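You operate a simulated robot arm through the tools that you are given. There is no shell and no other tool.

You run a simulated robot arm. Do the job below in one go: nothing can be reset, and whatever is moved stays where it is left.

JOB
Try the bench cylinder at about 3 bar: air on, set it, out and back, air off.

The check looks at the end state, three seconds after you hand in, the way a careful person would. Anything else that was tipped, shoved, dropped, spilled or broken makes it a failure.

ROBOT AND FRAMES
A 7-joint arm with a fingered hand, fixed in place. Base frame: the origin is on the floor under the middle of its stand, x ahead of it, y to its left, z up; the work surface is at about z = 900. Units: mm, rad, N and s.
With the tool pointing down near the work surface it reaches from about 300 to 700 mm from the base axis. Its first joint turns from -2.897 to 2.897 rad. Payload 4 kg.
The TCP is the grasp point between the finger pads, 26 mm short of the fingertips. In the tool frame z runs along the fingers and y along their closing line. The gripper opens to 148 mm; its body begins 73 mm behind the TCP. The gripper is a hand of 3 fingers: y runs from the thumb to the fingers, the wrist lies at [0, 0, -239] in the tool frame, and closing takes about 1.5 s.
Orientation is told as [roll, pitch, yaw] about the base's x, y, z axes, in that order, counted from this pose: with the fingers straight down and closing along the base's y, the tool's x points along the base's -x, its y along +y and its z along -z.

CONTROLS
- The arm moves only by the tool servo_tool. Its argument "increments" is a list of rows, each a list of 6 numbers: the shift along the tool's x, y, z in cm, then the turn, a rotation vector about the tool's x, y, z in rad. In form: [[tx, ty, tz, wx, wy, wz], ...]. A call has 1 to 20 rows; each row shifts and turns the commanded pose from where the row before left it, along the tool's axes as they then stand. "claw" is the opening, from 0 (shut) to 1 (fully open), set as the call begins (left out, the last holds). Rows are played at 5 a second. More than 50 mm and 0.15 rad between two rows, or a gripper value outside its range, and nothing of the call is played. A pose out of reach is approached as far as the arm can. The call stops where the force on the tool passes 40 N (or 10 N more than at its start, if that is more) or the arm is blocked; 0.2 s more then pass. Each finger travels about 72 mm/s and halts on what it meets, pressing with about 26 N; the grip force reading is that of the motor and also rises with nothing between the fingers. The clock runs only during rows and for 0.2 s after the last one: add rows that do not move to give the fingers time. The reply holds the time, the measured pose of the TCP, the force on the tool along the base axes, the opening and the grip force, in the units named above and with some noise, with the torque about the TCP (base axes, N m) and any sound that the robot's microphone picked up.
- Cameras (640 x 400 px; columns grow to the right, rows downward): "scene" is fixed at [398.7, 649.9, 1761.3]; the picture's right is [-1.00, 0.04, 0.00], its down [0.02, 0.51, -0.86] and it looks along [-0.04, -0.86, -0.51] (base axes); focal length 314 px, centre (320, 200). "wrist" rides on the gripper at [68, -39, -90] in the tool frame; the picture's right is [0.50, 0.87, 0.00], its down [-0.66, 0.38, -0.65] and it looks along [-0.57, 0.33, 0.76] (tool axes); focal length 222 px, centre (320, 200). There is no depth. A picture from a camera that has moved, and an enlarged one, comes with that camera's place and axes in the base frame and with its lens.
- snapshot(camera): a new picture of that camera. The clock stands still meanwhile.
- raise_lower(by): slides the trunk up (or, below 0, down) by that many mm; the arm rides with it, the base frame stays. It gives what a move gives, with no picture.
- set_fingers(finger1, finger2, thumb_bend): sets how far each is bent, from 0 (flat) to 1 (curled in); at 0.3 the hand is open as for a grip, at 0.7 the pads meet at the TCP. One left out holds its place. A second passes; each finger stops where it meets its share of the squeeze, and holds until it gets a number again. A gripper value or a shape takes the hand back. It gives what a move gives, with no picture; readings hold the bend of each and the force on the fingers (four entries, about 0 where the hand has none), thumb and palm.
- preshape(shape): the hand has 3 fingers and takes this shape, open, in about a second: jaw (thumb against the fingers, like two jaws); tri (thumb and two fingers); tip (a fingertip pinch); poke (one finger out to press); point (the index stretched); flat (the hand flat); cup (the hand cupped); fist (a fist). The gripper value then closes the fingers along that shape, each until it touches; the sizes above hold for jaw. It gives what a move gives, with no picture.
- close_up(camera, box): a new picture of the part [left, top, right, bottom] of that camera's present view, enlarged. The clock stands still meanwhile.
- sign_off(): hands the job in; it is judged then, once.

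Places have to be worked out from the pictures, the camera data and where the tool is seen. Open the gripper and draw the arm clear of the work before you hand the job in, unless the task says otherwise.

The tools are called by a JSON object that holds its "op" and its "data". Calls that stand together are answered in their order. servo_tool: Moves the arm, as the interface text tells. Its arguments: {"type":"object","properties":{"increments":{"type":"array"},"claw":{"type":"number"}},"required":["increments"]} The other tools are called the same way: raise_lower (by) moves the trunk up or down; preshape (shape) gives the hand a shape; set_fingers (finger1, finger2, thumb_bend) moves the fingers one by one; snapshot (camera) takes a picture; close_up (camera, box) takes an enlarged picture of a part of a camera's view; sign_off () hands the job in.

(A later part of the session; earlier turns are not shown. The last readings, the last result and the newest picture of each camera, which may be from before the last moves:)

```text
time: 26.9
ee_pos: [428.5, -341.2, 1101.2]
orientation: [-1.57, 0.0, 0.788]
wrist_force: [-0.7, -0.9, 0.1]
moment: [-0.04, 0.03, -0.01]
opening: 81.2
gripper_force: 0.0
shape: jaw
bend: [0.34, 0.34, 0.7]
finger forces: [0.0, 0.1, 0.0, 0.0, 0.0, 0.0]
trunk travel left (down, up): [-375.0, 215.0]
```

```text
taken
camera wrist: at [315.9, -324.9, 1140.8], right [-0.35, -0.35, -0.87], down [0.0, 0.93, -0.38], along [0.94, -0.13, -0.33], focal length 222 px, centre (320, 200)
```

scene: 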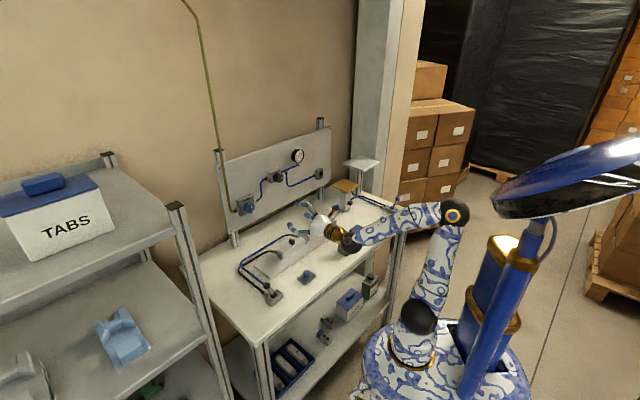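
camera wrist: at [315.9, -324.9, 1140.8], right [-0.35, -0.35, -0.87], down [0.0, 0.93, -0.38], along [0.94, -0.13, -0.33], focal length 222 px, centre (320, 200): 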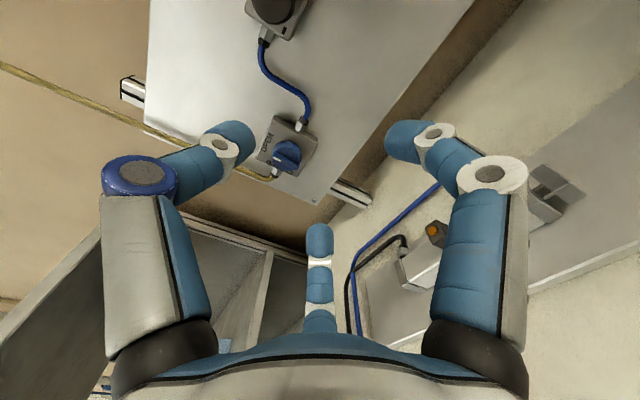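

Now I bring the hand up in front of the regulator and pre-roll it +90°, so I have plenty of counter-clockwise travel.

{"op": "servo_tool", "data": {"increments": [[1.07, -1.66, 1.12, 0, 0, 0], [1.07, -1.66, 1.12, 0, 0, 0], [1.07, -1.66, 1.12, 0, 0, 0], [1.07, -1.66, 1.12, 0, 0, 0], [1.09, -1.66, 1.12, 0, 0, 0], [0, 0, 0, 0, 0, 0]]}}

{"op": "close_up", "data": {"camera": "wrist", "box": [220, 40, 420, 210]}}

{"op": "close_up", "data": {"camera": "scene", "box": [254, 143, 334, 193]}}

```text
time: 28.4
ee_pos: [429.1, -418.4, 1185.7]
orientation: [-1.572, -0.001, 0.787]
wrist_force: [-1.0, -0.1, -0.2]
moment: [0.0, -0.03, -0.02]
opening: 81.2
gripper_force: 0.0
shape: jaw
bend: [0.34, 0.34, 0.7]
finger forces: [0.0, 0.1, 0.0, 0.0, 0.0, 0.0]
trunk travel left (down, up): [-375.0, 215.0]
```

```text
2.35 times, centred on (320, 125) of wrist
camera zoom: at [317.2, -402.4, 1225.3], right [-0.35, -0.35, -0.87], down [0.0, 0.93, -0.38], along [0.94, -0.13, -0.33], focal length 523 px, centre (320, 376)
```

zoom: 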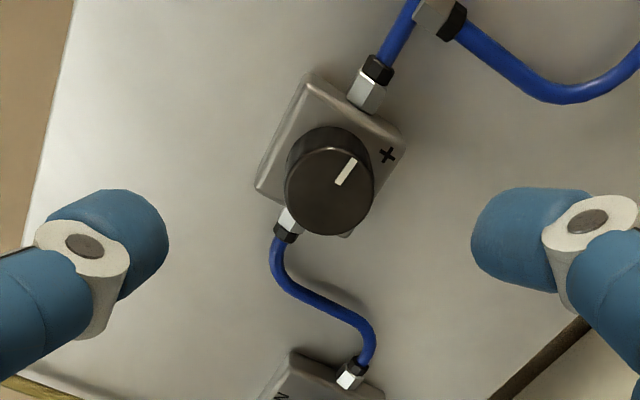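

```text
8.00 times, centred on (294, 168) of scene
camera zoom: at [398.7, 649.9, 1761.3], right [-1.0, 0.04, 0.0], down [0.02, 0.51, -0.86], along [-0.04, -0.86, -0.51], focal length 2511 px, centre (528, 456)
```

zoom: 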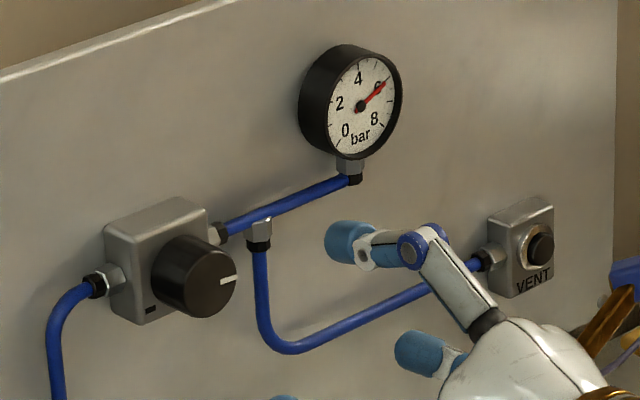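

The knob face is at about u=7.7, z=1183, n=712, with "+" at lower right, so counter-clockwise lowers. I roll +90° and approach to about 25 mm short of gripping depth.

{"op": "servo_tool", "data": {"increments": [[0, 0.27, 0, 0, 0, 0.1428], [0, 0, 0, 0, 0, 0.1428], [0, 0, 0, 0, 0, 0.1428], [0, 0, 0, 0, 0, 0.1428], [0, 0, 0, 0, 0, 0.1428], [0, 0, 0, 0, 0, 0.1428], [0, 0, 0, 0, 0, 0.1428], [0, 0, 0, 0, 0, 0.1428], [0, 0, 0, 0, 0, 0.1428], [0, 0, 0, 0, 0, 0.1428], [0, 0, 0, 0, 0, 0.1428], [0, 0, 2.0, 0, 0, 0], [0, 0, 2.0, 0, 0, 0], [0, 0, 2.0, 0, 0, 0], [0, 0, 1.5, 0, 0, 0], [0, 0, 0, 0, 0, 0]]}}

{"op": "close_up", "data": {"camera": "wrist", "box": [220, 60, 420, 230]}}

{"op": "close_up", "data": {"camera": "scene", "box": [254, 143, 334, 193]}}

```text
time: 31.8
ee_pos: [483.6, -472.5, 1179.3]
orientation: [-1.416, -1.57, 0.63]
wrist_force: [-0.4, -0.5, -0.2]
moment: [0.02, 0.02, -0.01]
opening: 81.1
gripper_force: 0.2
shape: jaw
bend: [0.34, 0.34, 0.7]
finger forces: [0.1, 0.1, 0.1, 0.0, 0.1, 0.0]
trunk travel left (down, up): [-375.0, 215.0]
```

```text
2.35 times, centred on (320, 145) of wrist
camera zoom: at [391.7, -436.1, 1113.6], right [0.61, 0.61, -0.5], down [-0.2, 0.73, 0.66], along [0.77, -0.3, 0.57], focal length 523 px, centre (320, 329)
```

zoom: 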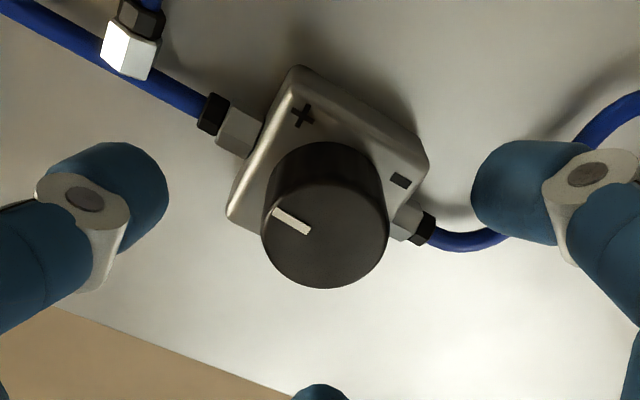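

```text
8.00 times, centred on (294, 168) of scene
camera zoom: at [398.7, 649.9, 1761.3], right [-1.0, 0.04, 0.0], down [0.02, 0.51, -0.86], along [-0.04, -0.86, -0.51], focal length 2511 px, centre (528, 456)
```

zoom: 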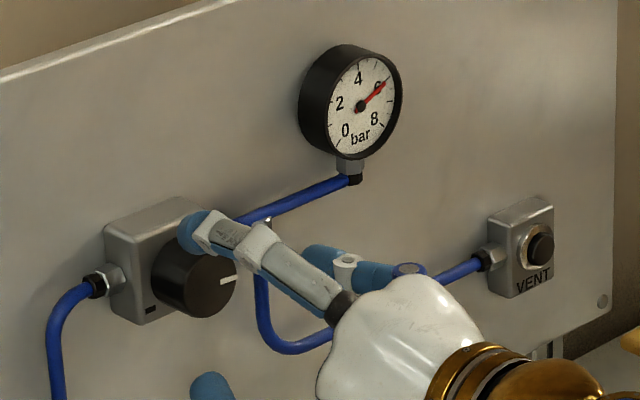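

Alignment is good (knob axis within about 2 mm). I advance 26 mm so the tips sit around the knob sides, then check.

{"op": "servo_tool", "data": {"increments": [[0, 0, 1.0, 0, 0, 0], [0, 0, 0.8, 0, 0, 0], [0, 0, 0.4, 0, 0, 0], [0, 0, 0.4, 0, 0, 0], [0, 0, 0, 0, 0, 0]]}}

{"op": "close_up", "data": {"camera": "wrist", "box": [220, 80, 420, 250]}}

{"op": "close_up", "data": {"camera": "scene", "box": [262, 165, 302, 195]}}

```text
time: 33.0
ee_pos: [502.9, -491.3, 1180.0]
orientation: [-1.489, -1.571, 0.708]
wrist_force: [0.7, 0.5, -0.8]
moment: [0.01, -0.01, 0.02]
opening: 81.1
gripper_force: 0.0
shape: jaw
bend: [0.34, 0.34, 0.7]
finger forces: [0.0, 0.0, 0.0, 0.0, 0.0, 0.0]
trunk travel left (down, up): [-375.0, 215.0]
```

```text
2.35 times, centred on (320, 165) of wrist
camera zoom: at [409.7, -454.1, 1113.5], right [0.61, 0.61, -0.5], down [-0.2, 0.73, 0.66], along [0.77, -0.3, 0.57], focal length 523 px, centre (320, 282)
```

zoom: 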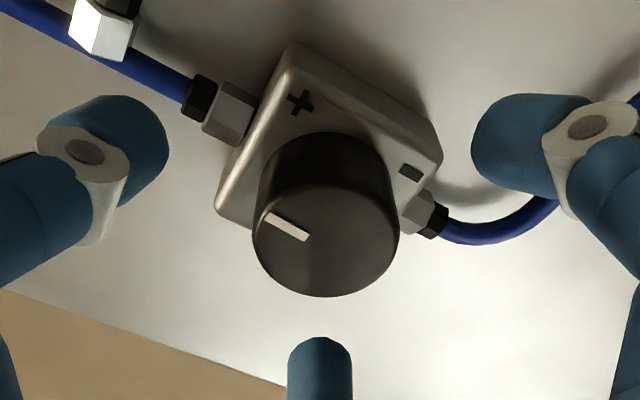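

```text
13.33 times, centred on (282, 180) of scene
camera zoom: at [398.7, 649.9, 1761.3], right [-1.0, 0.04, 0.0], down [0.02, 0.51, -0.86], along [-0.04, -0.86, -0.51], focal length 4185 px, centre (827, 467)
```

zoom: 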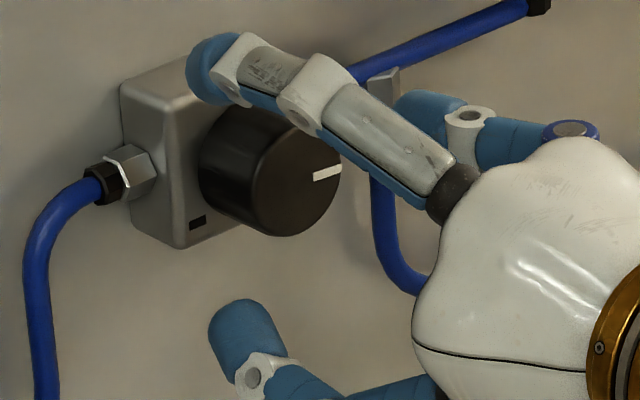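

Still clear of everything; the knob face is about 16 mm past the TCP. I advance 4 mm more and close on the knob.

{"op": "servo_tool", "data": {"increments": [[0, 0, 0.4, 0, 0, 0], [0, 0, 0, 0, 0, 0]]}}

{"op": "servo_tool", "data": {"increments": [[0, 0, 0, 0, 0, 0], [0, 0, 0, 0, 0, 0], [0, 0, 0, 0, 0, 0], [0, 0, 0, 0, 0, 0], [0, 0, 0, 0, 0, 0], [0, 0, 0, 0, 0, 0]], "claw": 0.0}}

{"op": "close_up", "data": {"camera": "wrist", "box": [220, 80, 420, 250]}}

{"op": "close_up", "data": {"camera": "scene", "box": [262, 145, 312, 195]}}

```text
time: 33.5
ee_pos: [503.2, -493.1, 1179.9]
orientation: [-1.592, -1.569, 0.808]
wrist_force: [-0.9, 0.6, 0.3]
moment: [-0.02, 0.0, -0.01]
opening: 80.9
gripper_force: 0.1
shape: jaw
bend: [0.34, 0.34, 0.7]
finger forces: [0.0, 0.1, 0.0, 0.0, 0.1, 0.1]
trunk travel left (down, up): [-375.0, 215.0]
```

```text
time: 35.0
ee_pos: [504.9, -493.8, 1180.3]
orientation: [-1.313, -1.57, 0.529]
wrist_force: [1.3, -2.1, 0.1]
moment: [0.01, 0.03, -0.03]
opening: 31.0
gripper_force: 26.2
shape: jaw
bend: [0.76, 0.76, 0.7]
finger forces: [22.7, 23.5, 0.0, 0.0, 23.1, 0.0]
trunk travel left (down, up): [-375.0, 215.0]
```

```text
2.35 times, centred on (320, 165) of wrist
camera zoom: at [412.2, -456.7, 1113.7], right [0.61, 0.61, -0.5], down [-0.2, 0.73, 0.66], along [0.77, -0.3, 0.57], focal length 523 px, centre (320, 282)
```

zoom: 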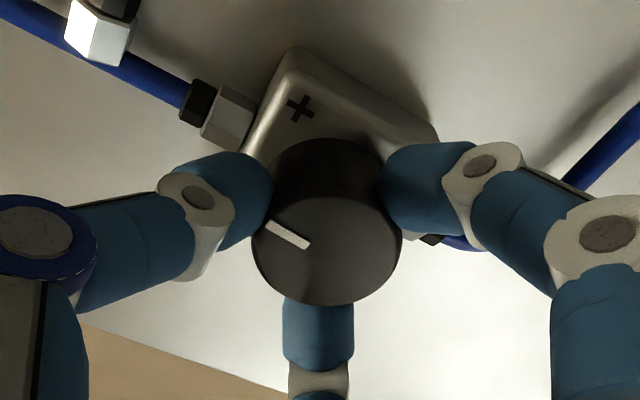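

```text
8.00 times, centred on (287, 170) of scene
camera zoom: at [398.7, 649.9, 1761.3], right [-1.0, 0.04, 0.0], down [0.02, 0.51, -0.86], along [-0.04, -0.86, -0.51], focal length 2511 px, centre (584, 440)
```

zoom: 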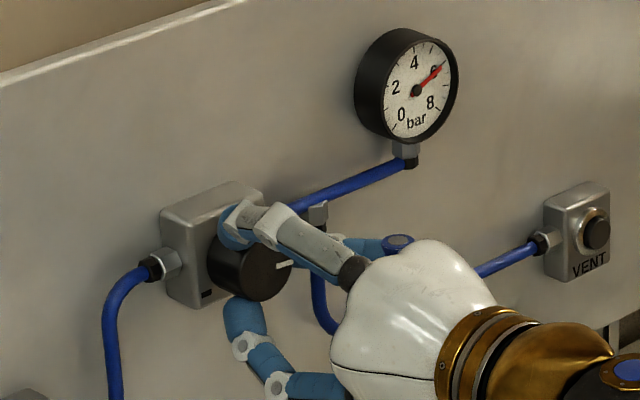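

A well-balanced three-finger grip, about 23 N on each finger. I turn counter-clockwise 0.4 rad and read the gauge.

{"op": "servo_tool", "data": {"increments": [[0, 0, 0, 0, 0, -0.08], [0, 0, 0, 0, 0, -0.08], [0, 0, 0, 0, 0, -0.08], [0, 0, 0, 0, 0, -0.08], [0, 0, 0, 0, 0, -0.08], [0, 0, 0, 0, 0, 0]]}}

{"op": "close_up", "data": {"camera": "scene", "box": [284, 143, 314, 167]}}

{"op": "close_up", "data": {"camera": "wrist", "box": [220, 80, 420, 250]}}

```text
time: 36.4
ee_pos: [504.1, -493.0, 1181.5]
orientation: [-1.572, -1.167, 0.79]
wrist_force: [-0.7, 3.7, -0.4]
moment: [-0.01, 0.05, 0.01]
opening: 31.1
gripper_force: 26.2
shape: jaw
bend: [0.76, 0.76, 0.7]
finger forces: [24.0, 25.2, 0.1, 0.0, 23.1, 0.0]
trunk travel left (down, up): [-375.0, 215.0]
```

```text
16.00 times, centred on (299, 155) of scene
camera zoom: at [398.7, 649.9, 1761.3], right [-1.0, 0.04, 0.0], down [0.02, 0.51, -0.86], along [-0.04, -0.86, -0.51], focal length 5022 px, centre (656, 920)
```

zoom: 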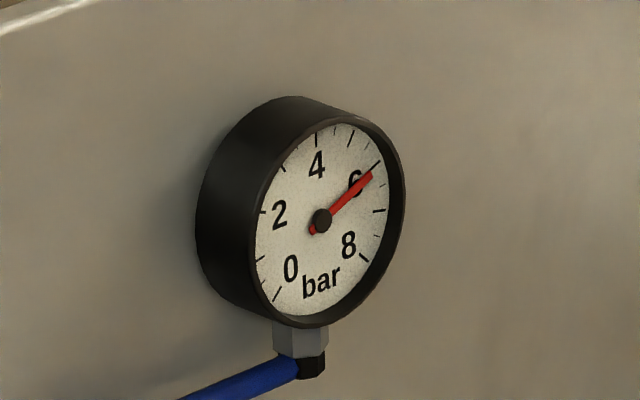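

```text
2.35 times, centred on (320, 165) of wrist
camera zoom: at [395.9, -473.5, 1135.0], right [0.42, 0.43, -0.8], down [-0.04, 0.89, 0.45], along [0.9, -0.16, 0.39], focal length 523 px, centre (320, 282)
```

zoom: 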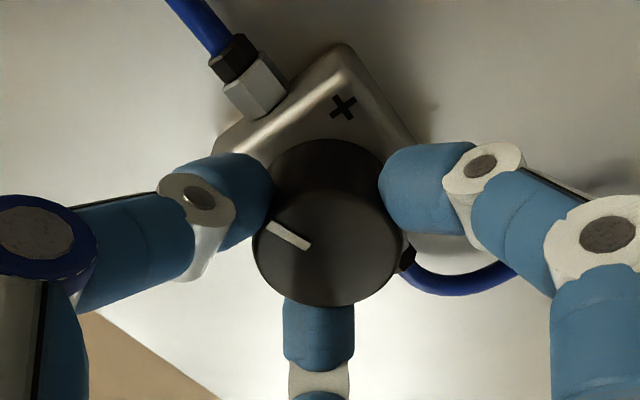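

The knob turned with the hand, but the needle is still at 6. The setting may have been above supply, or the regulator may not bleed on its own. I turn further and watch.

{"op": "servo_tool", "data": {"increments": [[0, 0, 0, 0, 0, -0.08], [0, 0, 0, 0, 0, -0.08], [0, 0, 0, 0, 0, -0.08], [0, 0, 0, 0, 0, -0.08], [0, 0, 0, 0, 0, -0.08], [0, 0, 0, 0, 0, 0]]}}

{"op": "close_up", "data": {"camera": "scene", "box": [284, 143, 314, 167]}}

{"op": "close_up", "data": {"camera": "wrist", "box": [220, 80, 420, 250]}}

```text
time: 37.8
ee_pos: [504.7, -492.7, 1181.1]
orientation: [-1.57, -0.77, 0.787]
wrist_force: [1.9, -0.6, 3.0]
moment: [-0.05, -0.07, 0.0]
opening: 30.8
gripper_force: 25.6
shape: jaw
bend: [0.76, 0.76, 0.7]
finger forces: [22.2, 26.5, 0.0, 0.1, 25.9, 0.1]
trunk travel left (down, up): [-375.0, 215.0]
```

```text
16.00 times, centred on (299, 155) of scene
camera zoom: at [398.7, 649.9, 1761.3], right [-1.0, 0.04, 0.0], down [0.02, 0.51, -0.86], along [-0.04, -0.86, -0.51], focal length 5022 px, centre (656, 920)
```

zoom: 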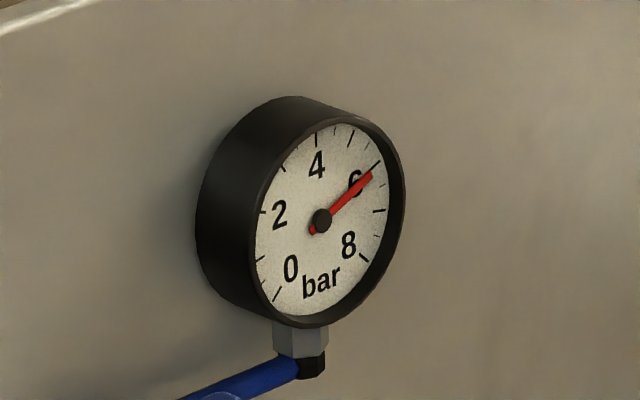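

```text
2.35 times, centred on (320, 165) of wrist
camera zoom: at [386.7, -482.4, 1162.8], right [0.17, 0.17, -0.97], down [0.05, 0.98, 0.18], along [0.98, -0.08, 0.16], focal length 523 px, centre (320, 282)
```

zoom: 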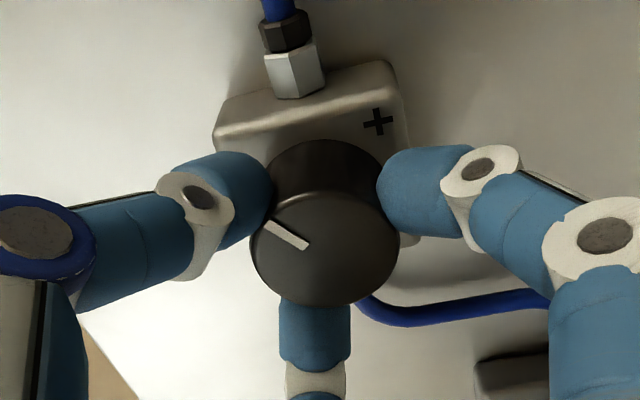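

Still 6 bar after 46°. I keep turning in steps to see whether it begins to drop.

{"op": "servo_tool", "data": {"increments": [[0, 0, 0, 0, 0, -0.08], [0, 0, 0, 0, 0, -0.08], [0, 0, 0, 0, 0, -0.08], [0, 0, 0, 0, 0, -0.08], [0, 0, 0, 0, 0, -0.08], [0, 0, 0, 0, 0, 0]]}}

{"op": "close_up", "data": {"camera": "scene", "box": [284, 143, 314, 167]}}

{"op": "close_up", "data": {"camera": "wrist", "box": [220, 80, 420, 250]}}

```text
time: 39.1
ee_pos: [504.5, -491.7, 1181.2]
orientation: [-1.571, -0.37, 0.788]
wrist_force: [3.9, 1.4, 3.3]
moment: [-0.05, -0.07, 0.13]
opening: 30.8
gripper_force: 26.5
shape: jaw
bend: [0.76, 0.76, 0.7]
finger forces: [22.1, 27.5, 0.1, 0.0, 25.9, 0.0]
trunk travel left (down, up): [-375.0, 215.0]
```

```text
16.00 times, centred on (299, 155) of scene
camera zoom: at [398.7, 649.9, 1761.3], right [-1.0, 0.04, 0.0], down [0.02, 0.51, -0.86], along [-0.04, -0.86, -0.51], focal length 5022 px, centre (656, 920)
```

zoom: 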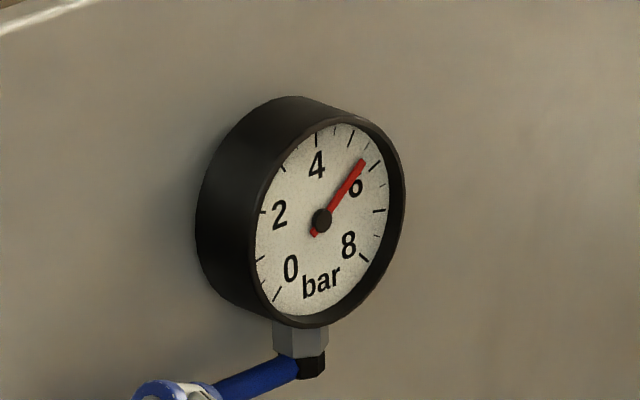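

```text
2.35 times, centred on (320, 165) of wrist
camera zoom: at [385.8, -483.4, 1194.2], right [-0.11, -0.11, -0.99], down [0.06, 0.99, -0.12], along [0.99, -0.08, -0.1], focal length 523 px, centre (320, 282)
```

zoom: 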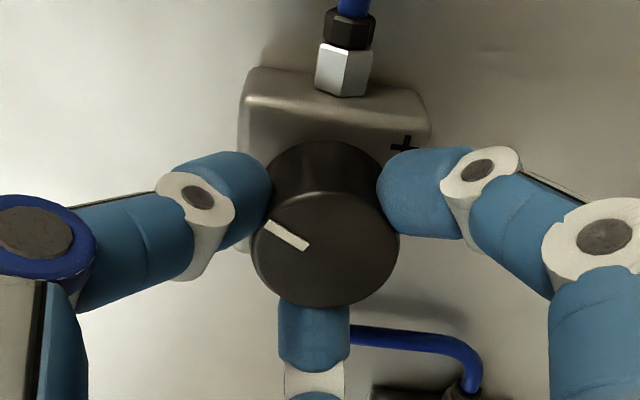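

The needle has started falling, to about 5.5 bar, so the knob was simply set above supply. I continue down another 0.7 rad.

{"op": "servo_tool", "data": {"increments": [[0, 0, 0, 0, 0, -0.1], [0, 0, 0, 0, 0, -0.1], [0, 0, 0, 0, 0, -0.1], [0, 0, 0, 0, 0, -0.1], [0, 0, 0, 0, 0, -0.1], [0, 0, 0, 0, 0, -0.1], [0, 0, 0, 0, 0, -0.1], [0, 0, 0, 0, 0, 0], [0, 0, 0, 0, 0, 0]]}}

{"op": "close_up", "data": {"camera": "scene", "box": [284, 143, 314, 167]}}

{"op": "close_up", "data": {"camera": "wrist", "box": [220, 80, 420, 250]}}

```text
time: 41.1
ee_pos: [504.4, -491.7, 1180.5]
orientation: [-1.569, 0.329, 0.786]
wrist_force: [7.8, 0.9, 6.2]
moment: [-0.1, -0.14, 0.14]
opening: 30.9
gripper_force: 26.5
shape: jaw
bend: [0.76, 0.76, 0.7]
finger forces: [21.1, 24.7, 0.0, 0.1, 28.8, 0.1]
trunk travel left (down, up): [-375.0, 215.0]
```

```text
16.00 times, centred on (299, 155) of scene
camera zoom: at [398.7, 649.9, 1761.3], right [-1.0, 0.04, 0.0], down [0.02, 0.51, -0.86], along [-0.04, -0.86, -0.51], focal length 5022 px, centre (656, 920)
```

zoom: 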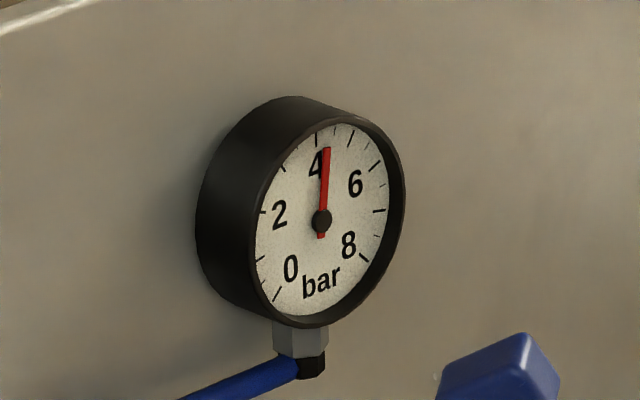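

```text
2.35 times, centred on (320, 165) of wrist
camera zoom: at [404.1, -464.5, 1240.6], right [-0.53, -0.53, -0.66], down [-0.11, 0.81, -0.57], along [0.84, -0.23, -0.49], focal length 523 px, centre (320, 282)
```

zoom: 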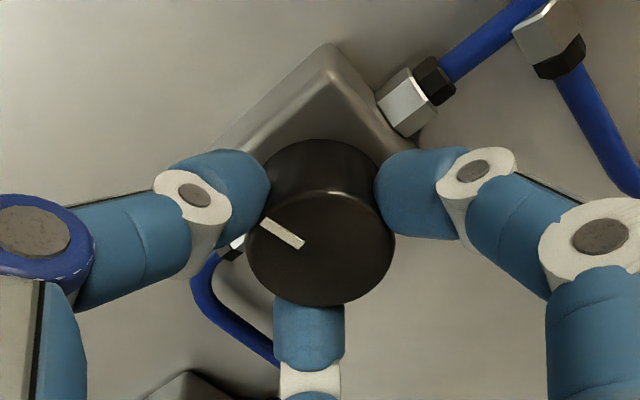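

Needle geometry gives about 4.15 bar, so the rate is about 1.96 bar per rad. I turn down another 0.58 rad.

{"op": "servo_tool", "data": {"increments": [[0, 0, 0, 0, 0, -0.1], [0, 0, 0, 0, 0, -0.1], [0, 0, 0, 0, 0, -0.1], [0, 0, 0, 0, 0, -0.1], [0, 0, 0, 0, 0, -0.1], [0, 0, 0, 0, 0, -0.08], [0, 0, 0, 0, 0, 0], [0, 0, 0, 0, 0, 0], [0, 0, 0, 0, 0, 0]]}}

{"op": "close_up", "data": {"camera": "scene", "box": [284, 143, 314, 167]}}

{"op": "close_up", "data": {"camera": "wrist", "box": [220, 80, 420, 250]}}

```text
time: 43.1
ee_pos: [504.9, -491.6, 1180.9]
orientation: [-1.571, 0.911, 0.788]
wrist_force: [5.5, 4.0, 3.7]
moment: [0.02, -0.02, 0.18]
opening: 30.6
gripper_force: 26.2
shape: jaw
bend: [0.76, 0.76, 0.7]
finger forces: [21.7, 25.0, 0.1, 0.1, 28.7, 0.0]
trunk travel left (down, up): [-375.0, 215.0]
```

```text
16.00 times, centred on (299, 155) of scene
camera zoom: at [398.7, 649.9, 1761.3], right [-1.0, 0.04, 0.0], down [0.02, 0.51, -0.86], along [-0.04, -0.86, -0.51], focal length 5022 px, centre (656, 920)
```

zoom: 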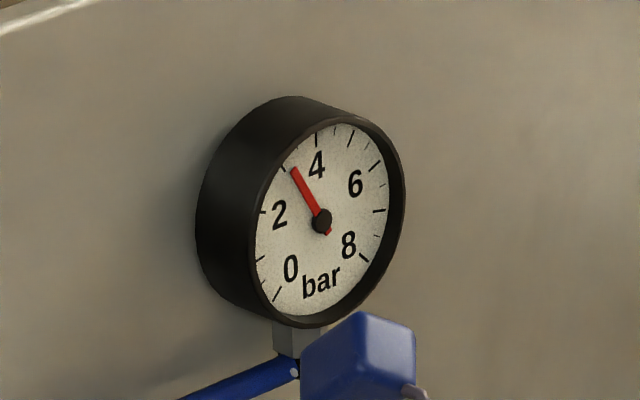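

```text
2.35 times, centred on (320, 165) of wrist
camera zoom: at [433.3, -435.5, 1259.4], right [-0.7, -0.7, -0.14], down [-0.39, 0.53, -0.75], along [0.6, -0.47, -0.65], focal length 523 px, centre (320, 282)
```

zoom: 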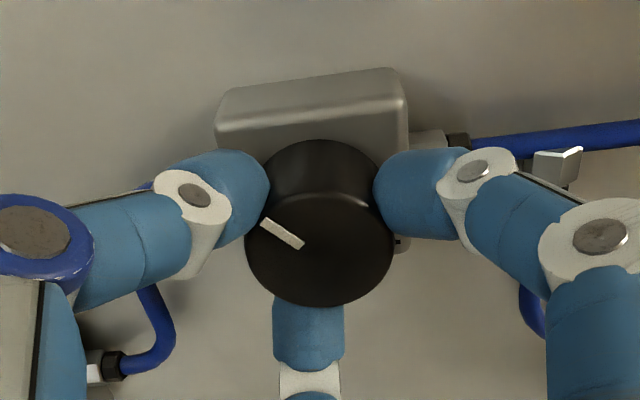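

Now about 3.1 bar. One last small trim of −0.05 rad, then I let it settle and read again.

{"op": "servo_tool", "data": {"increments": [[0, 0, 0, 0, 0, -0.05], [0, 0, 0, 0, 0, 0], [0, 0, 0, 0, 0, 0], [0, 0, 0, 0, 0, 0]]}}

{"op": "close_up", "data": {"camera": "scene", "box": [289, 145, 309, 165]}}

```text
time: 44.1
ee_pos: [505.5, -492.6, 1181.9]
orientation: [-1.571, 0.959, 0.787]
wrist_force: [5.2, 4.7, 1.2]
moment: [-0.03, -0.03, 0.15]
opening: 30.8
gripper_force: 25.8
shape: jaw
bend: [0.76, 0.76, 0.7]
finger forces: [21.6, 25.3, 0.0, 0.0, 28.2, 0.0]
trunk travel left (down, up): [-375.0, 215.0]
```

```text
16.00 times, centred on (299, 155) of scene
camera zoom: at [398.7, 649.9, 1761.3], right [-1.0, 0.04, 0.0], down [0.02, 0.51, -0.86], along [-0.04, -0.86, -0.51], focal length 5022 px, centre (656, 920)
```

zoom: 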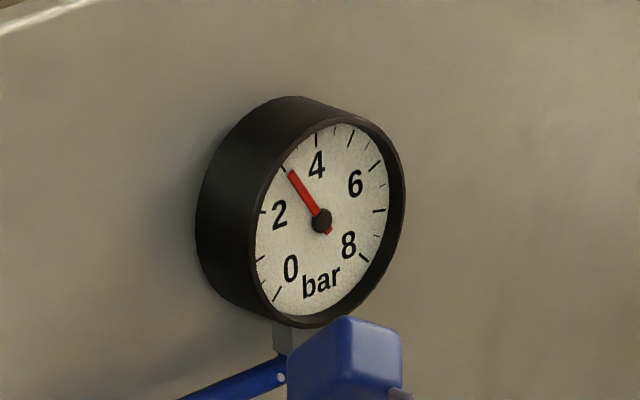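

The needle sits on the 3 bar mark (about 2.97). I release the knob and back straight off, then re-check the gauge.

{"op": "servo_tool", "data": {"increments": [[0, 0, 0, 0, 0, 0], [0, 0, 0, 0, 0, 0], [0, 0, 0, 0, 0, 0], [0, 0, 0, 0, 0, 0], [0, 0, 0, 0, 0, 0], [0, 0, -1.5, 0, 0, 0], [0, 0, -2.5, 0, 0, 0], [0, 0, -2.5, 0, 0, 0], [0, 0, -2.5, 0, 0, 0], [0, 0, 0, 0, 0, 0]], "claw": 0.55}}

{"op": "close_up", "data": {"camera": "scene", "box": [254, 143, 314, 193]}}

{"op": "snapshot", "data": {"camera": "scene"}}

```text
time: 46.4
ee_pos: [441.0, -429.4, 1181.2]
orientation: [-1.572, 0.959, 0.786]
wrist_force: [0.9, -0.6, -0.2]
moment: [0.01, 0.0, 0.0]
opening: 80.9
gripper_force: 0.1
shape: jaw
bend: [0.34, 0.34, 0.7]
finger forces: [0.1, 0.0, 0.1, 0.0, 0.0, 0.1]
trunk travel left (down, up): [-375.0, 215.0]
```

```text
8.00 times, centred on (284, 168) of scene
camera zoom: at [398.7, 649.9, 1761.3], right [-1.0, 0.04, 0.0], down [0.02, 0.51, -0.86], along [-0.04, -0.86, -0.51], focal length 2511 px, centre (608, 456)
```

zoom: 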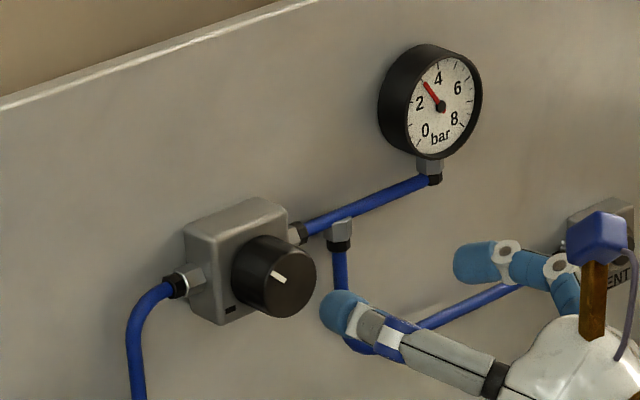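

```text
taken
```

scene: 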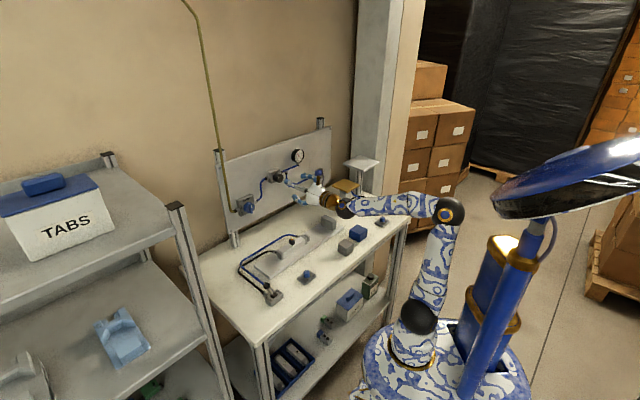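

Gauge holds at 3 bar with the hand off. Next is the OUT/BACK lever, whose ball I triangulate at about u=309, n=452, z=994. I un-roll the hand, retreat to the known turning pose, then raise the trunk back.

{"op": "servo_tool", "data": {"increments": [[0, 0, 0, 0, 0, 0.137], [0, 0, 0, 0, 0, 0.137], [0, 0, 0, 0, 0, 0.137], [0, 0, 0, 0, 0, 0.137], [0, 0, 0, 0, 0, 0.137], [0, 0, 0, 0, 0, 0.137], [0, 0, 0, 0, 0, 0.137], [-1.1, 1.35, -1.9, 0, 0, 0], [-1.1, 1.35, -1.9, 0, 0, 0], [-1.1, 1.35, -1.9, 0, 0, 0], [-1.0, 1.25, -1.8, 0, 0, 0], [0, 0, 0, 0, 0, 0]]}}

{"op": "raise_lower", "data": {"by": 150}}

{"op": "snapshot", "data": {"camera": "scene"}}

```text
time: 49.0
ee_pos: [417.6, -344.9, 1127.4]
orientation: [-1.57, 0.0, 0.786]
wrist_force: [-0.3, -0.2, 0.5]
moment: [0.0, -0.01, -0.01]
opening: 80.8
gripper_force: 0.0
shape: jaw
bend: [0.34, 0.34, 0.7]
finger forces: [0.0, 0.1, 0.1, 0.1, 0.0, 0.0]
trunk travel left (down, up): [-375.0, 215.0]
```

```text
time: 50.7
ee_pos: [418.3, -345.1, 1278.8]
orientation: [-1.57, 0.0, 0.787]
wrist_force: [0.6, -0.5, -0.4]
moment: [-0.03, -0.02, -0.02]
opening: 80.9
gripper_force: 0.2
shape: jaw
bend: [0.34, 0.34, 0.7]
finger forces: [0.0, 0.1, 0.0, 0.1, 0.0, 0.0]
trunk travel left (down, up): [-525.0, 65.0]
```

```text
taken
```

scene: 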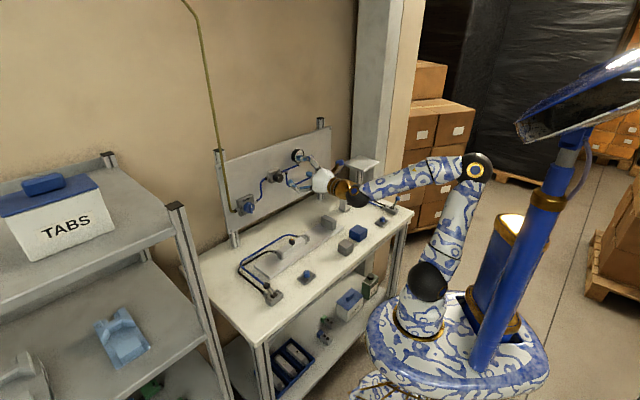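

Same pose as the earlier turn. I tilt the hand back to point down, easing back slightly as it goes.

{"op": "servo_tool", "data": {"increments": [[0, 0, -0.8, -0.1428, 0, 0], [0, 0, -0.8, -0.1428, 0, 0], [0, 0, -0.8, -0.1428, 0, 0], [0, 0, -0.8, -0.1428, 0, 0], [0, 0, -0.8, -0.1428, 0, 0], [0, 0, 0, -0.1428, 0, 0], [0, 0, 0, -0.1428, 0, 0], [0, 0, 0, -0.1428, 0, 0], [0, 0, 0, -0.1428, 0, 0], [0, 0, 0, -0.1428, 0, 0], [0, 0, 0, -0.1428, 0, 0], [0, 0, 0, 0, 0, 0]], "claw": 0.55}}

{"op": "snapshot", "data": {"camera": "wrist"}}

{"op": "close_up", "data": {"camera": "scene", "box": [230, 220, 330, 320]}}

```text
time: 53.3
ee_pos: [390.7, -320.0, 1288.7]
orientation: [0.001, 0.001, 0.786]
wrist_force: [0.1, 0.9, 0.6]
moment: [-0.01, 0.06, -0.01]
opening: 81.5
gripper_force: 0.0
shape: jaw
bend: [0.34, 0.34, 0.7]
finger forces: [0.1, 0.1, 0.0, 0.0, 0.0, 0.0]
trunk travel left (down, up): [-525.0, 65.0]
```

```text
taken
camera wrist: at [370.3, -394.8, 1380.6], right [-0.97, 0.26, 0.0], down [0.2, 0.73, 0.65], along [0.17, 0.63, -0.76], focal length 222 px, centre (320, 200)
```

wrist: 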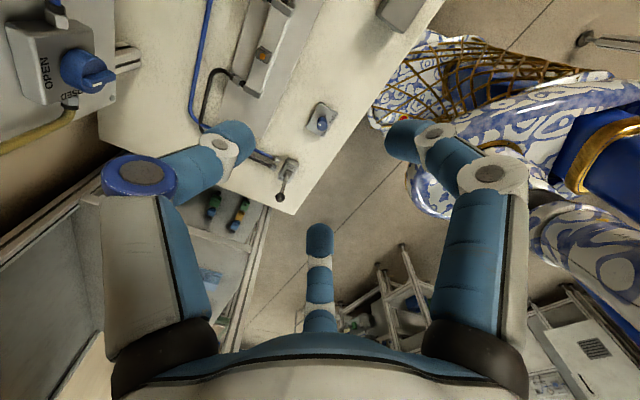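

```text
4.00 times, centred on (280, 270) of scene
camera zoom: at [398.7, 649.9, 1761.3], right [-1.0, 0.04, 0.0], down [0.02, 0.51, -0.86], along [-0.04, -0.86, -0.51], focal length 1256 px, centre (480, -80)
```

zoom: 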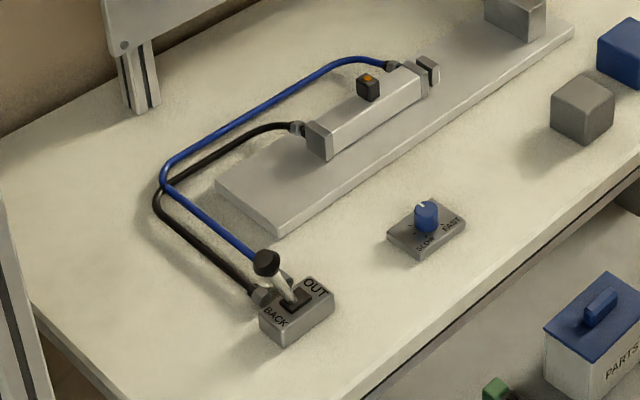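

I move over the lever, staying about 115 mm above the ball, and look.

{"op": "servo_tool", "data": {"increments": [[-2.59, 0.5, 1.2, 0, 0, 0], [-2.59, 0.5, 1.4, 0, 0, 0], [-2.59, 0.5, 1.8, 0, 0, 0], [-2.59, 0.5, 1.9, 0, 0, 0], [-2.59, 0.5, 1.9, 0, 0, 0], [-2.59, 0.5, 1.9, 0, 0, 0], [-2.59, 0.5, 1.9, 0, 0, 0], [-2.59, 0.5, 1.9, 0, 0, 0], [-2.59, 0.5, 1.9, 0, 0, 0], [-2.59, 0.55, 1.9, 0, 0, 0], [0, 0, 0, 0, 0, 0]]}}

{"op": "snapshot", "data": {"camera": "wrist"}}

{"op": "close_up", "data": {"camera": "scene", "box": [220, 220, 340, 320]}}

```text
time: 55.7
ee_pos: [538.1, -98.6, 1112.6]
orientation: [0.0, 0.0, 0.787]
wrist_force: [-0.8, 0.4, -0.5]
moment: [-0.02, 0.0, 0.02]
opening: 81.4
gripper_force: 0.0
shape: jaw
bend: [0.34, 0.34, 0.7]
finger forces: [0.0, 0.1, 0.0, 0.0, 0.0, 0.0]
trunk travel left (down, up): [-525.0, 65.0]
```

```text
taken
camera wrist: at [517.9, -173.4, 1203.2], right [-0.97, 0.26, 0.0], down [0.19, 0.73, 0.65], along [0.17, 0.63, -0.76], focal length 222 px, centre (320, 200)
```

wrist: 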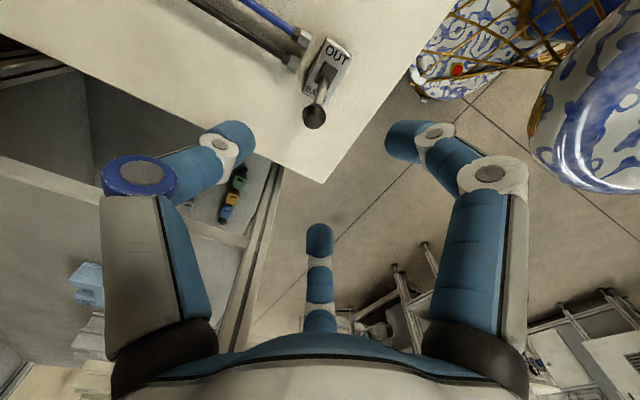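

```text
4.00 times, centred on (280, 270) of scene
camera zoom: at [398.7, 649.9, 1761.3], right [-1.0, 0.04, 0.0], down [0.02, 0.51, -0.86], along [-0.04, -0.86, -0.51], focal length 1256 px, centre (480, -80)
```

zoom: 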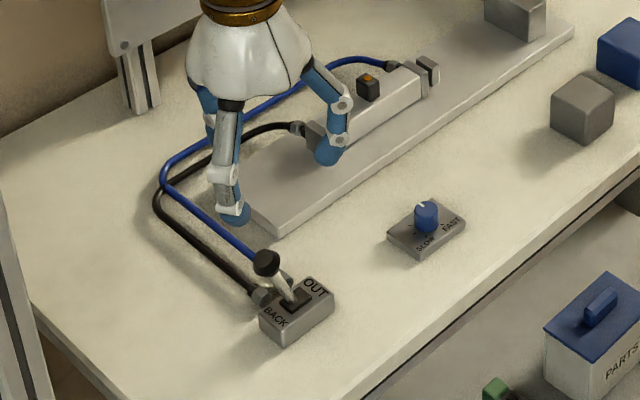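

The ball is nearly under the tool axis. I zoom to refine.

{"op": "close_up", "data": {"camera": "wrist", "box": [260, 20, 380, 150]}}

{"op": "close_up", "data": {"camera": "scene", "box": [255, 268, 295, 303]}}

```text
3.08 times, centred on (320, 85) of wrist
camera zoom: at [517.9, -173.4, 1203.2], right [-0.97, 0.26, 0.0], down [0.19, 0.73, 0.65], along [0.17, 0.63, -0.76], focal length 684 px, centre (320, 554)
```

zoom: 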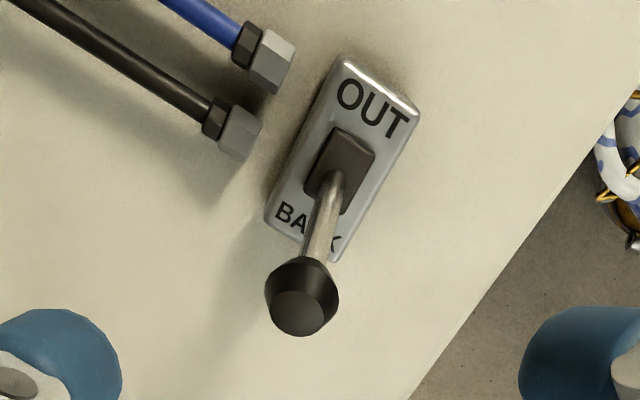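

```text
11.43 times, centred on (275, 286) of scene
camera zoom: at [398.7, 649.9, 1761.3], right [-1.0, 0.04, 0.0], down [0.02, 0.51, -0.86], along [-0.04, -0.86, -0.51], focal length 3587 px, centre (834, -777)
```

zoom: 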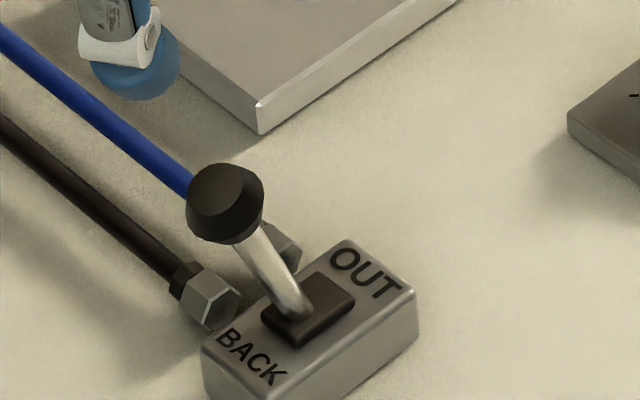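

Lever knob refined to u≈311.5, n≈453.5, z≈994, with its pivot at u≈293, so OUT is about 37 mm toward the right (−u). I descend around the knob.

{"op": "servo_tool", "data": {"increments": [[-0.07, -0.33, 2.0, 0, 0, 0], [0, 0, 2.0, 0, 0, 0], [0, 0, 2.0, 0, 0, 0], [0, 0, 2.0, 0, 0, 0], [0, 0, 1.0, 0, 0, 0], [0, 0, 1.0, 0, 0, 0], [0, 0, 0, 0, 0, 0]]}}

{"op": "close_up", "data": {"camera": "wrist", "box": [220, 80, 420, 250]}}

{"op": "close_up", "data": {"camera": "scene", "box": [240, 250, 310, 315]}}

```text
time: 57.3
ee_pos: [541.3, -101.1, 1012.6]
orientation: [-0.001, 0.001, 0.787]
wrist_force: [0.1, 0.0, -0.8]
moment: [-0.02, 0.01, 0.06]
opening: 81.3
gripper_force: 0.0
shape: jaw
bend: [0.34, 0.34, 0.7]
finger forces: [0.1, 0.1, 0.1, 0.0, 0.1, 0.1]
trunk travel left (down, up): [-525.0, 65.0]
```

```text
2.35 times, centred on (320, 165) of wrist
camera zoom: at [520.4, -177.2, 1103.2], right [-0.97, 0.26, 0.0], down [0.19, 0.73, 0.65], along [0.17, 0.63, -0.76], focal length 523 px, centre (320, 282)
```

zoom: 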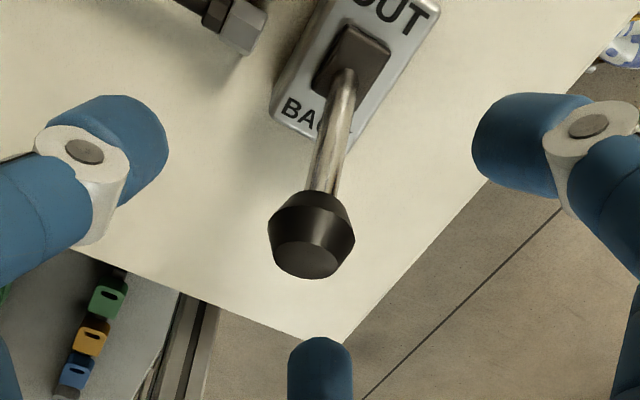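

```text
6.15 times, centred on (275, 282) of scene
camera zoom: at [398.7, 649.9, 1761.3], right [-1.0, 0.04, 0.0], down [0.02, 0.51, -0.86], along [-0.04, -0.86, -0.51], focal length 1932 px, centre (597, -308)
```

zoom: 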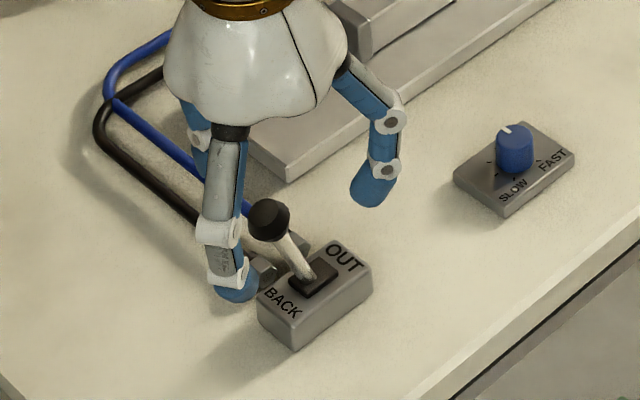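

The knob is centred between the tips, about 19 mm past the TCP. I close on it.

{"op": "servo_tool", "data": {"increments": [[0, 0, 0, 0, 0, 0], [0, 0, 0, 0, 0, 0], [0, 0, 0, 0, 0, 0], [0, 0, 0, 0, 0, 0], [0, 0, 0, 0, 0, 0], [0, 0, 0, 0, 0, 0], [0, 0, 0, 0, 0, 0]], "claw": 0.0}}

{"op": "close_up", "data": {"camera": "wrist", "box": [220, 80, 420, 250]}}

{"op": "close_up", "data": {"camera": "scene", "box": [240, 250, 310, 315]}}

```text
time: 58.9
ee_pos: [540.3, -102.9, 1012.5]
orientation: [0.0, -0.001, 0.787]
wrist_force: [-0.8, -1.7, 2.3]
moment: [-0.03, -0.01, -0.01]
opening: 16.1
gripper_force: 25.6
shape: jaw
bend: [0.72, 0.75, 0.7]
finger forces: [20.6, 21.6, 0.1, 0.0, 21.8, 0.0]
trunk travel left (down, up): [-525.0, 65.0]
```

```text
2.35 times, centred on (320, 165) of wrist
camera zoom: at [520.1, -177.3, 1103.6], right [-0.97, 0.26, 0.0], down [0.19, 0.73, 0.65], along [0.17, 0.63, -0.76], focal length 523 px, centre (320, 282)
```

zoom: 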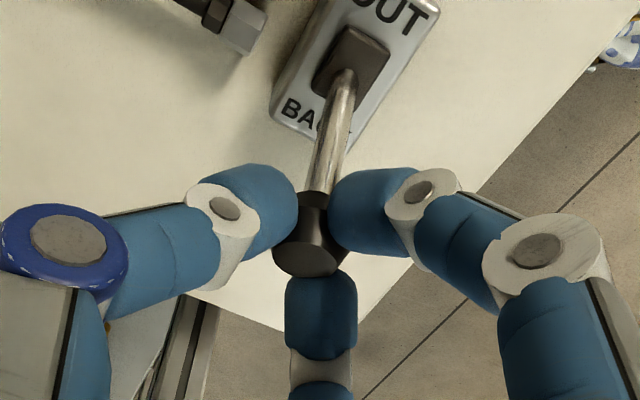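

```text
6.15 times, centred on (275, 282) of scene
camera zoom: at [398.7, 649.9, 1761.3], right [-1.0, 0.04, 0.0], down [0.02, 0.51, -0.86], along [-0.04, -0.86, -0.51], focal length 1932 px, centre (597, -308)
```

zoom: 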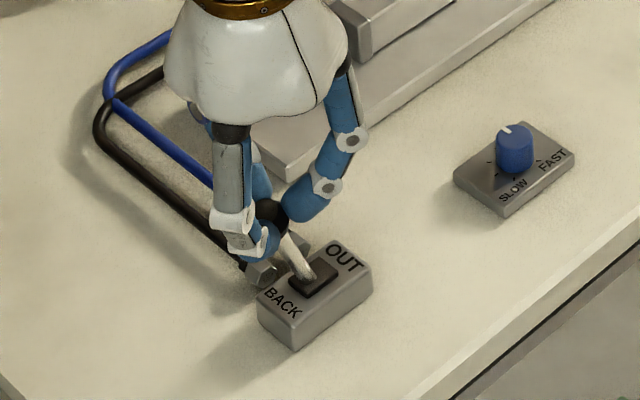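

A balanced grip on the lever knob, about 21 N per finger. I swing it right toward OUT along its small arc.

{"op": "servo_tool", "data": {"increments": [[0.6, 0, -0.12, 0, 0, 0], [0.6, 0, -0.09, 0, 0, 0], [0.6, 0, -0.04, 0, 0, 0], [0.6, 0, 0.04, 0, 0, 0], [0.6, 0, 0.09, 0, 0, 0], [0.6, 0, 0.12, 0, 0, 0], [0, 0, 0, 0, 0, 0]]}}

{"op": "close_up", "data": {"camera": "scene", "box": [240, 215, 350, 310]}}

{"op": "close_up", "data": {"camera": "wrist", "box": [220, 80, 420, 250]}}

{"op": "close_up", "data": {"camera": "scene", "box": [284, 143, 314, 167]}}

```text
time: 60.5
ee_pos: [513.7, -127.5, 1014.0]
orientation: [-0.002, 0.001, 0.786]
wrist_force: [0.6, 0.4, 22.5]
moment: [0.5, -0.36, -0.12]
opening: 18.0
gripper_force: 25.8
shape: jaw
bend: [0.72, 0.77, 0.7]
finger forces: [17.4, 41.7, 0.1, 0.0, 27.6, 0.0]
trunk travel left (down, up): [-525.0, 65.0]
```

```text
4.21 times, centred on (295, 262) of scene
camera zoom: at [398.7, 649.9, 1761.3], right [-1.0, 0.04, 0.0], down [0.02, 0.51, -0.86], along [-0.04, -0.86, -0.51], focal length 1322 px, centre (425, -63)
```

zoom: 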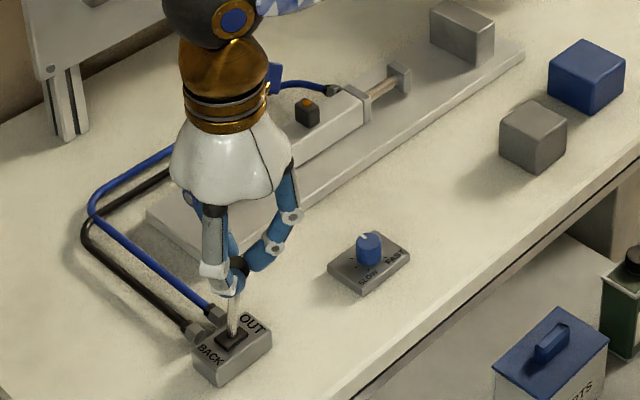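

```text
2.35 times, centred on (320, 165) of wrist
camera zoom: at [493.5, -202.8, 1105.7], right [-0.97, 0.26, 0.0], down [0.19, 0.73, 0.65], along [0.17, 0.63, -0.76], focal length 523 px, centre (320, 282)
```

zoom: 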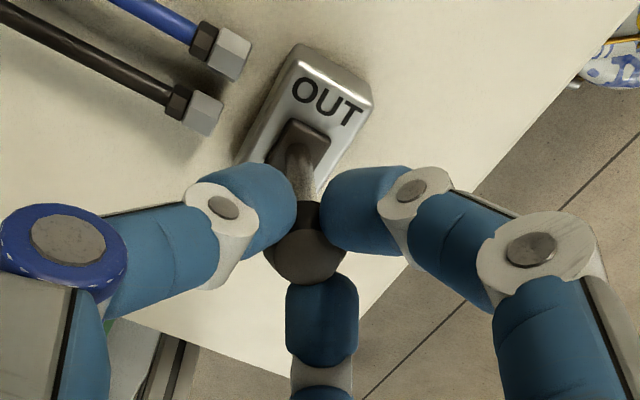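

```text
16.00 times, centred on (299, 155) of scene
camera zoom: at [398.7, 649.9, 1761.3], right [-1.0, 0.04, 0.0], down [0.02, 0.51, -0.86], along [-0.04, -0.86, -0.51], focal length 5022 px, centre (656, 920)
```

zoom: 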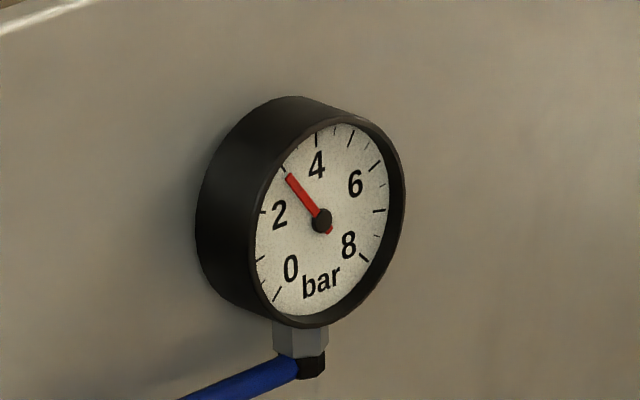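

The rod is moving out and the lever is past centre. I push a little further toward OUT and let time pass for the stroke.

{"op": "servo_tool", "data": {"increments": [[0.3, 0, 0.1, 0, 0, 0], [0.3, 0, 0.1, 0, 0, 0], [0, 0, 0, 0, 0, 0], [0, 0, 0, 0, 0, 0], [0, 0, 0, 0, 0, 0]]}}

{"op": "close_up", "data": {"camera": "scene", "box": [240, 215, 350, 310]}}

{"op": "close_up", "data": {"camera": "wrist", "box": [220, 80, 420, 250]}}

```text
time: 61.7
ee_pos: [510.5, -132.3, 1012.5]
orientation: [-0.003, 0.0, 0.788]
wrist_force: [-0.9, -2.6, 31.5]
moment: [0.39, -0.39, -0.16]
opening: 18.4
gripper_force: 25.8
shape: jaw
bend: [0.72, 0.78, 0.7]
finger forces: [19.7, 43.5, 0.0, 0.0, 33.3, 0.0]
trunk travel left (down, up): [-525.0, 65.0]
```

```text
4.21 times, centred on (295, 262) of scene
camera zoom: at [398.7, 649.9, 1761.3], right [-1.0, 0.04, 0.0], down [0.02, 0.51, -0.86], along [-0.04, -0.86, -0.51], focal length 1322 px, centre (425, -63)
```

zoom: 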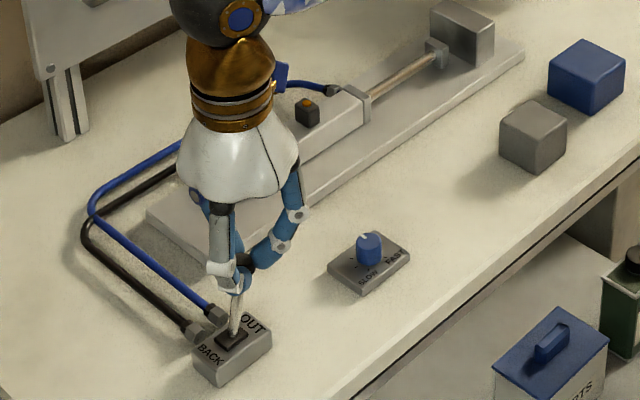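

```text
2.35 times, centred on (320, 165) of wrist
camera zoom: at [489.1, -207.1, 1103.5], right [-0.97, 0.26, 0.0], down [0.19, 0.73, 0.65], along [0.17, 0.63, -0.76], focal length 523 px, centre (320, 282)
```

zoom: 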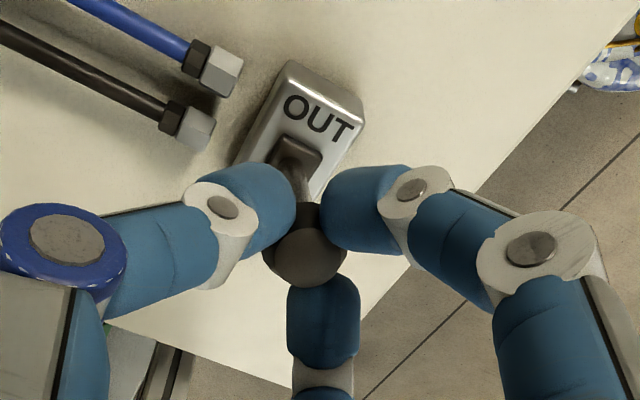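

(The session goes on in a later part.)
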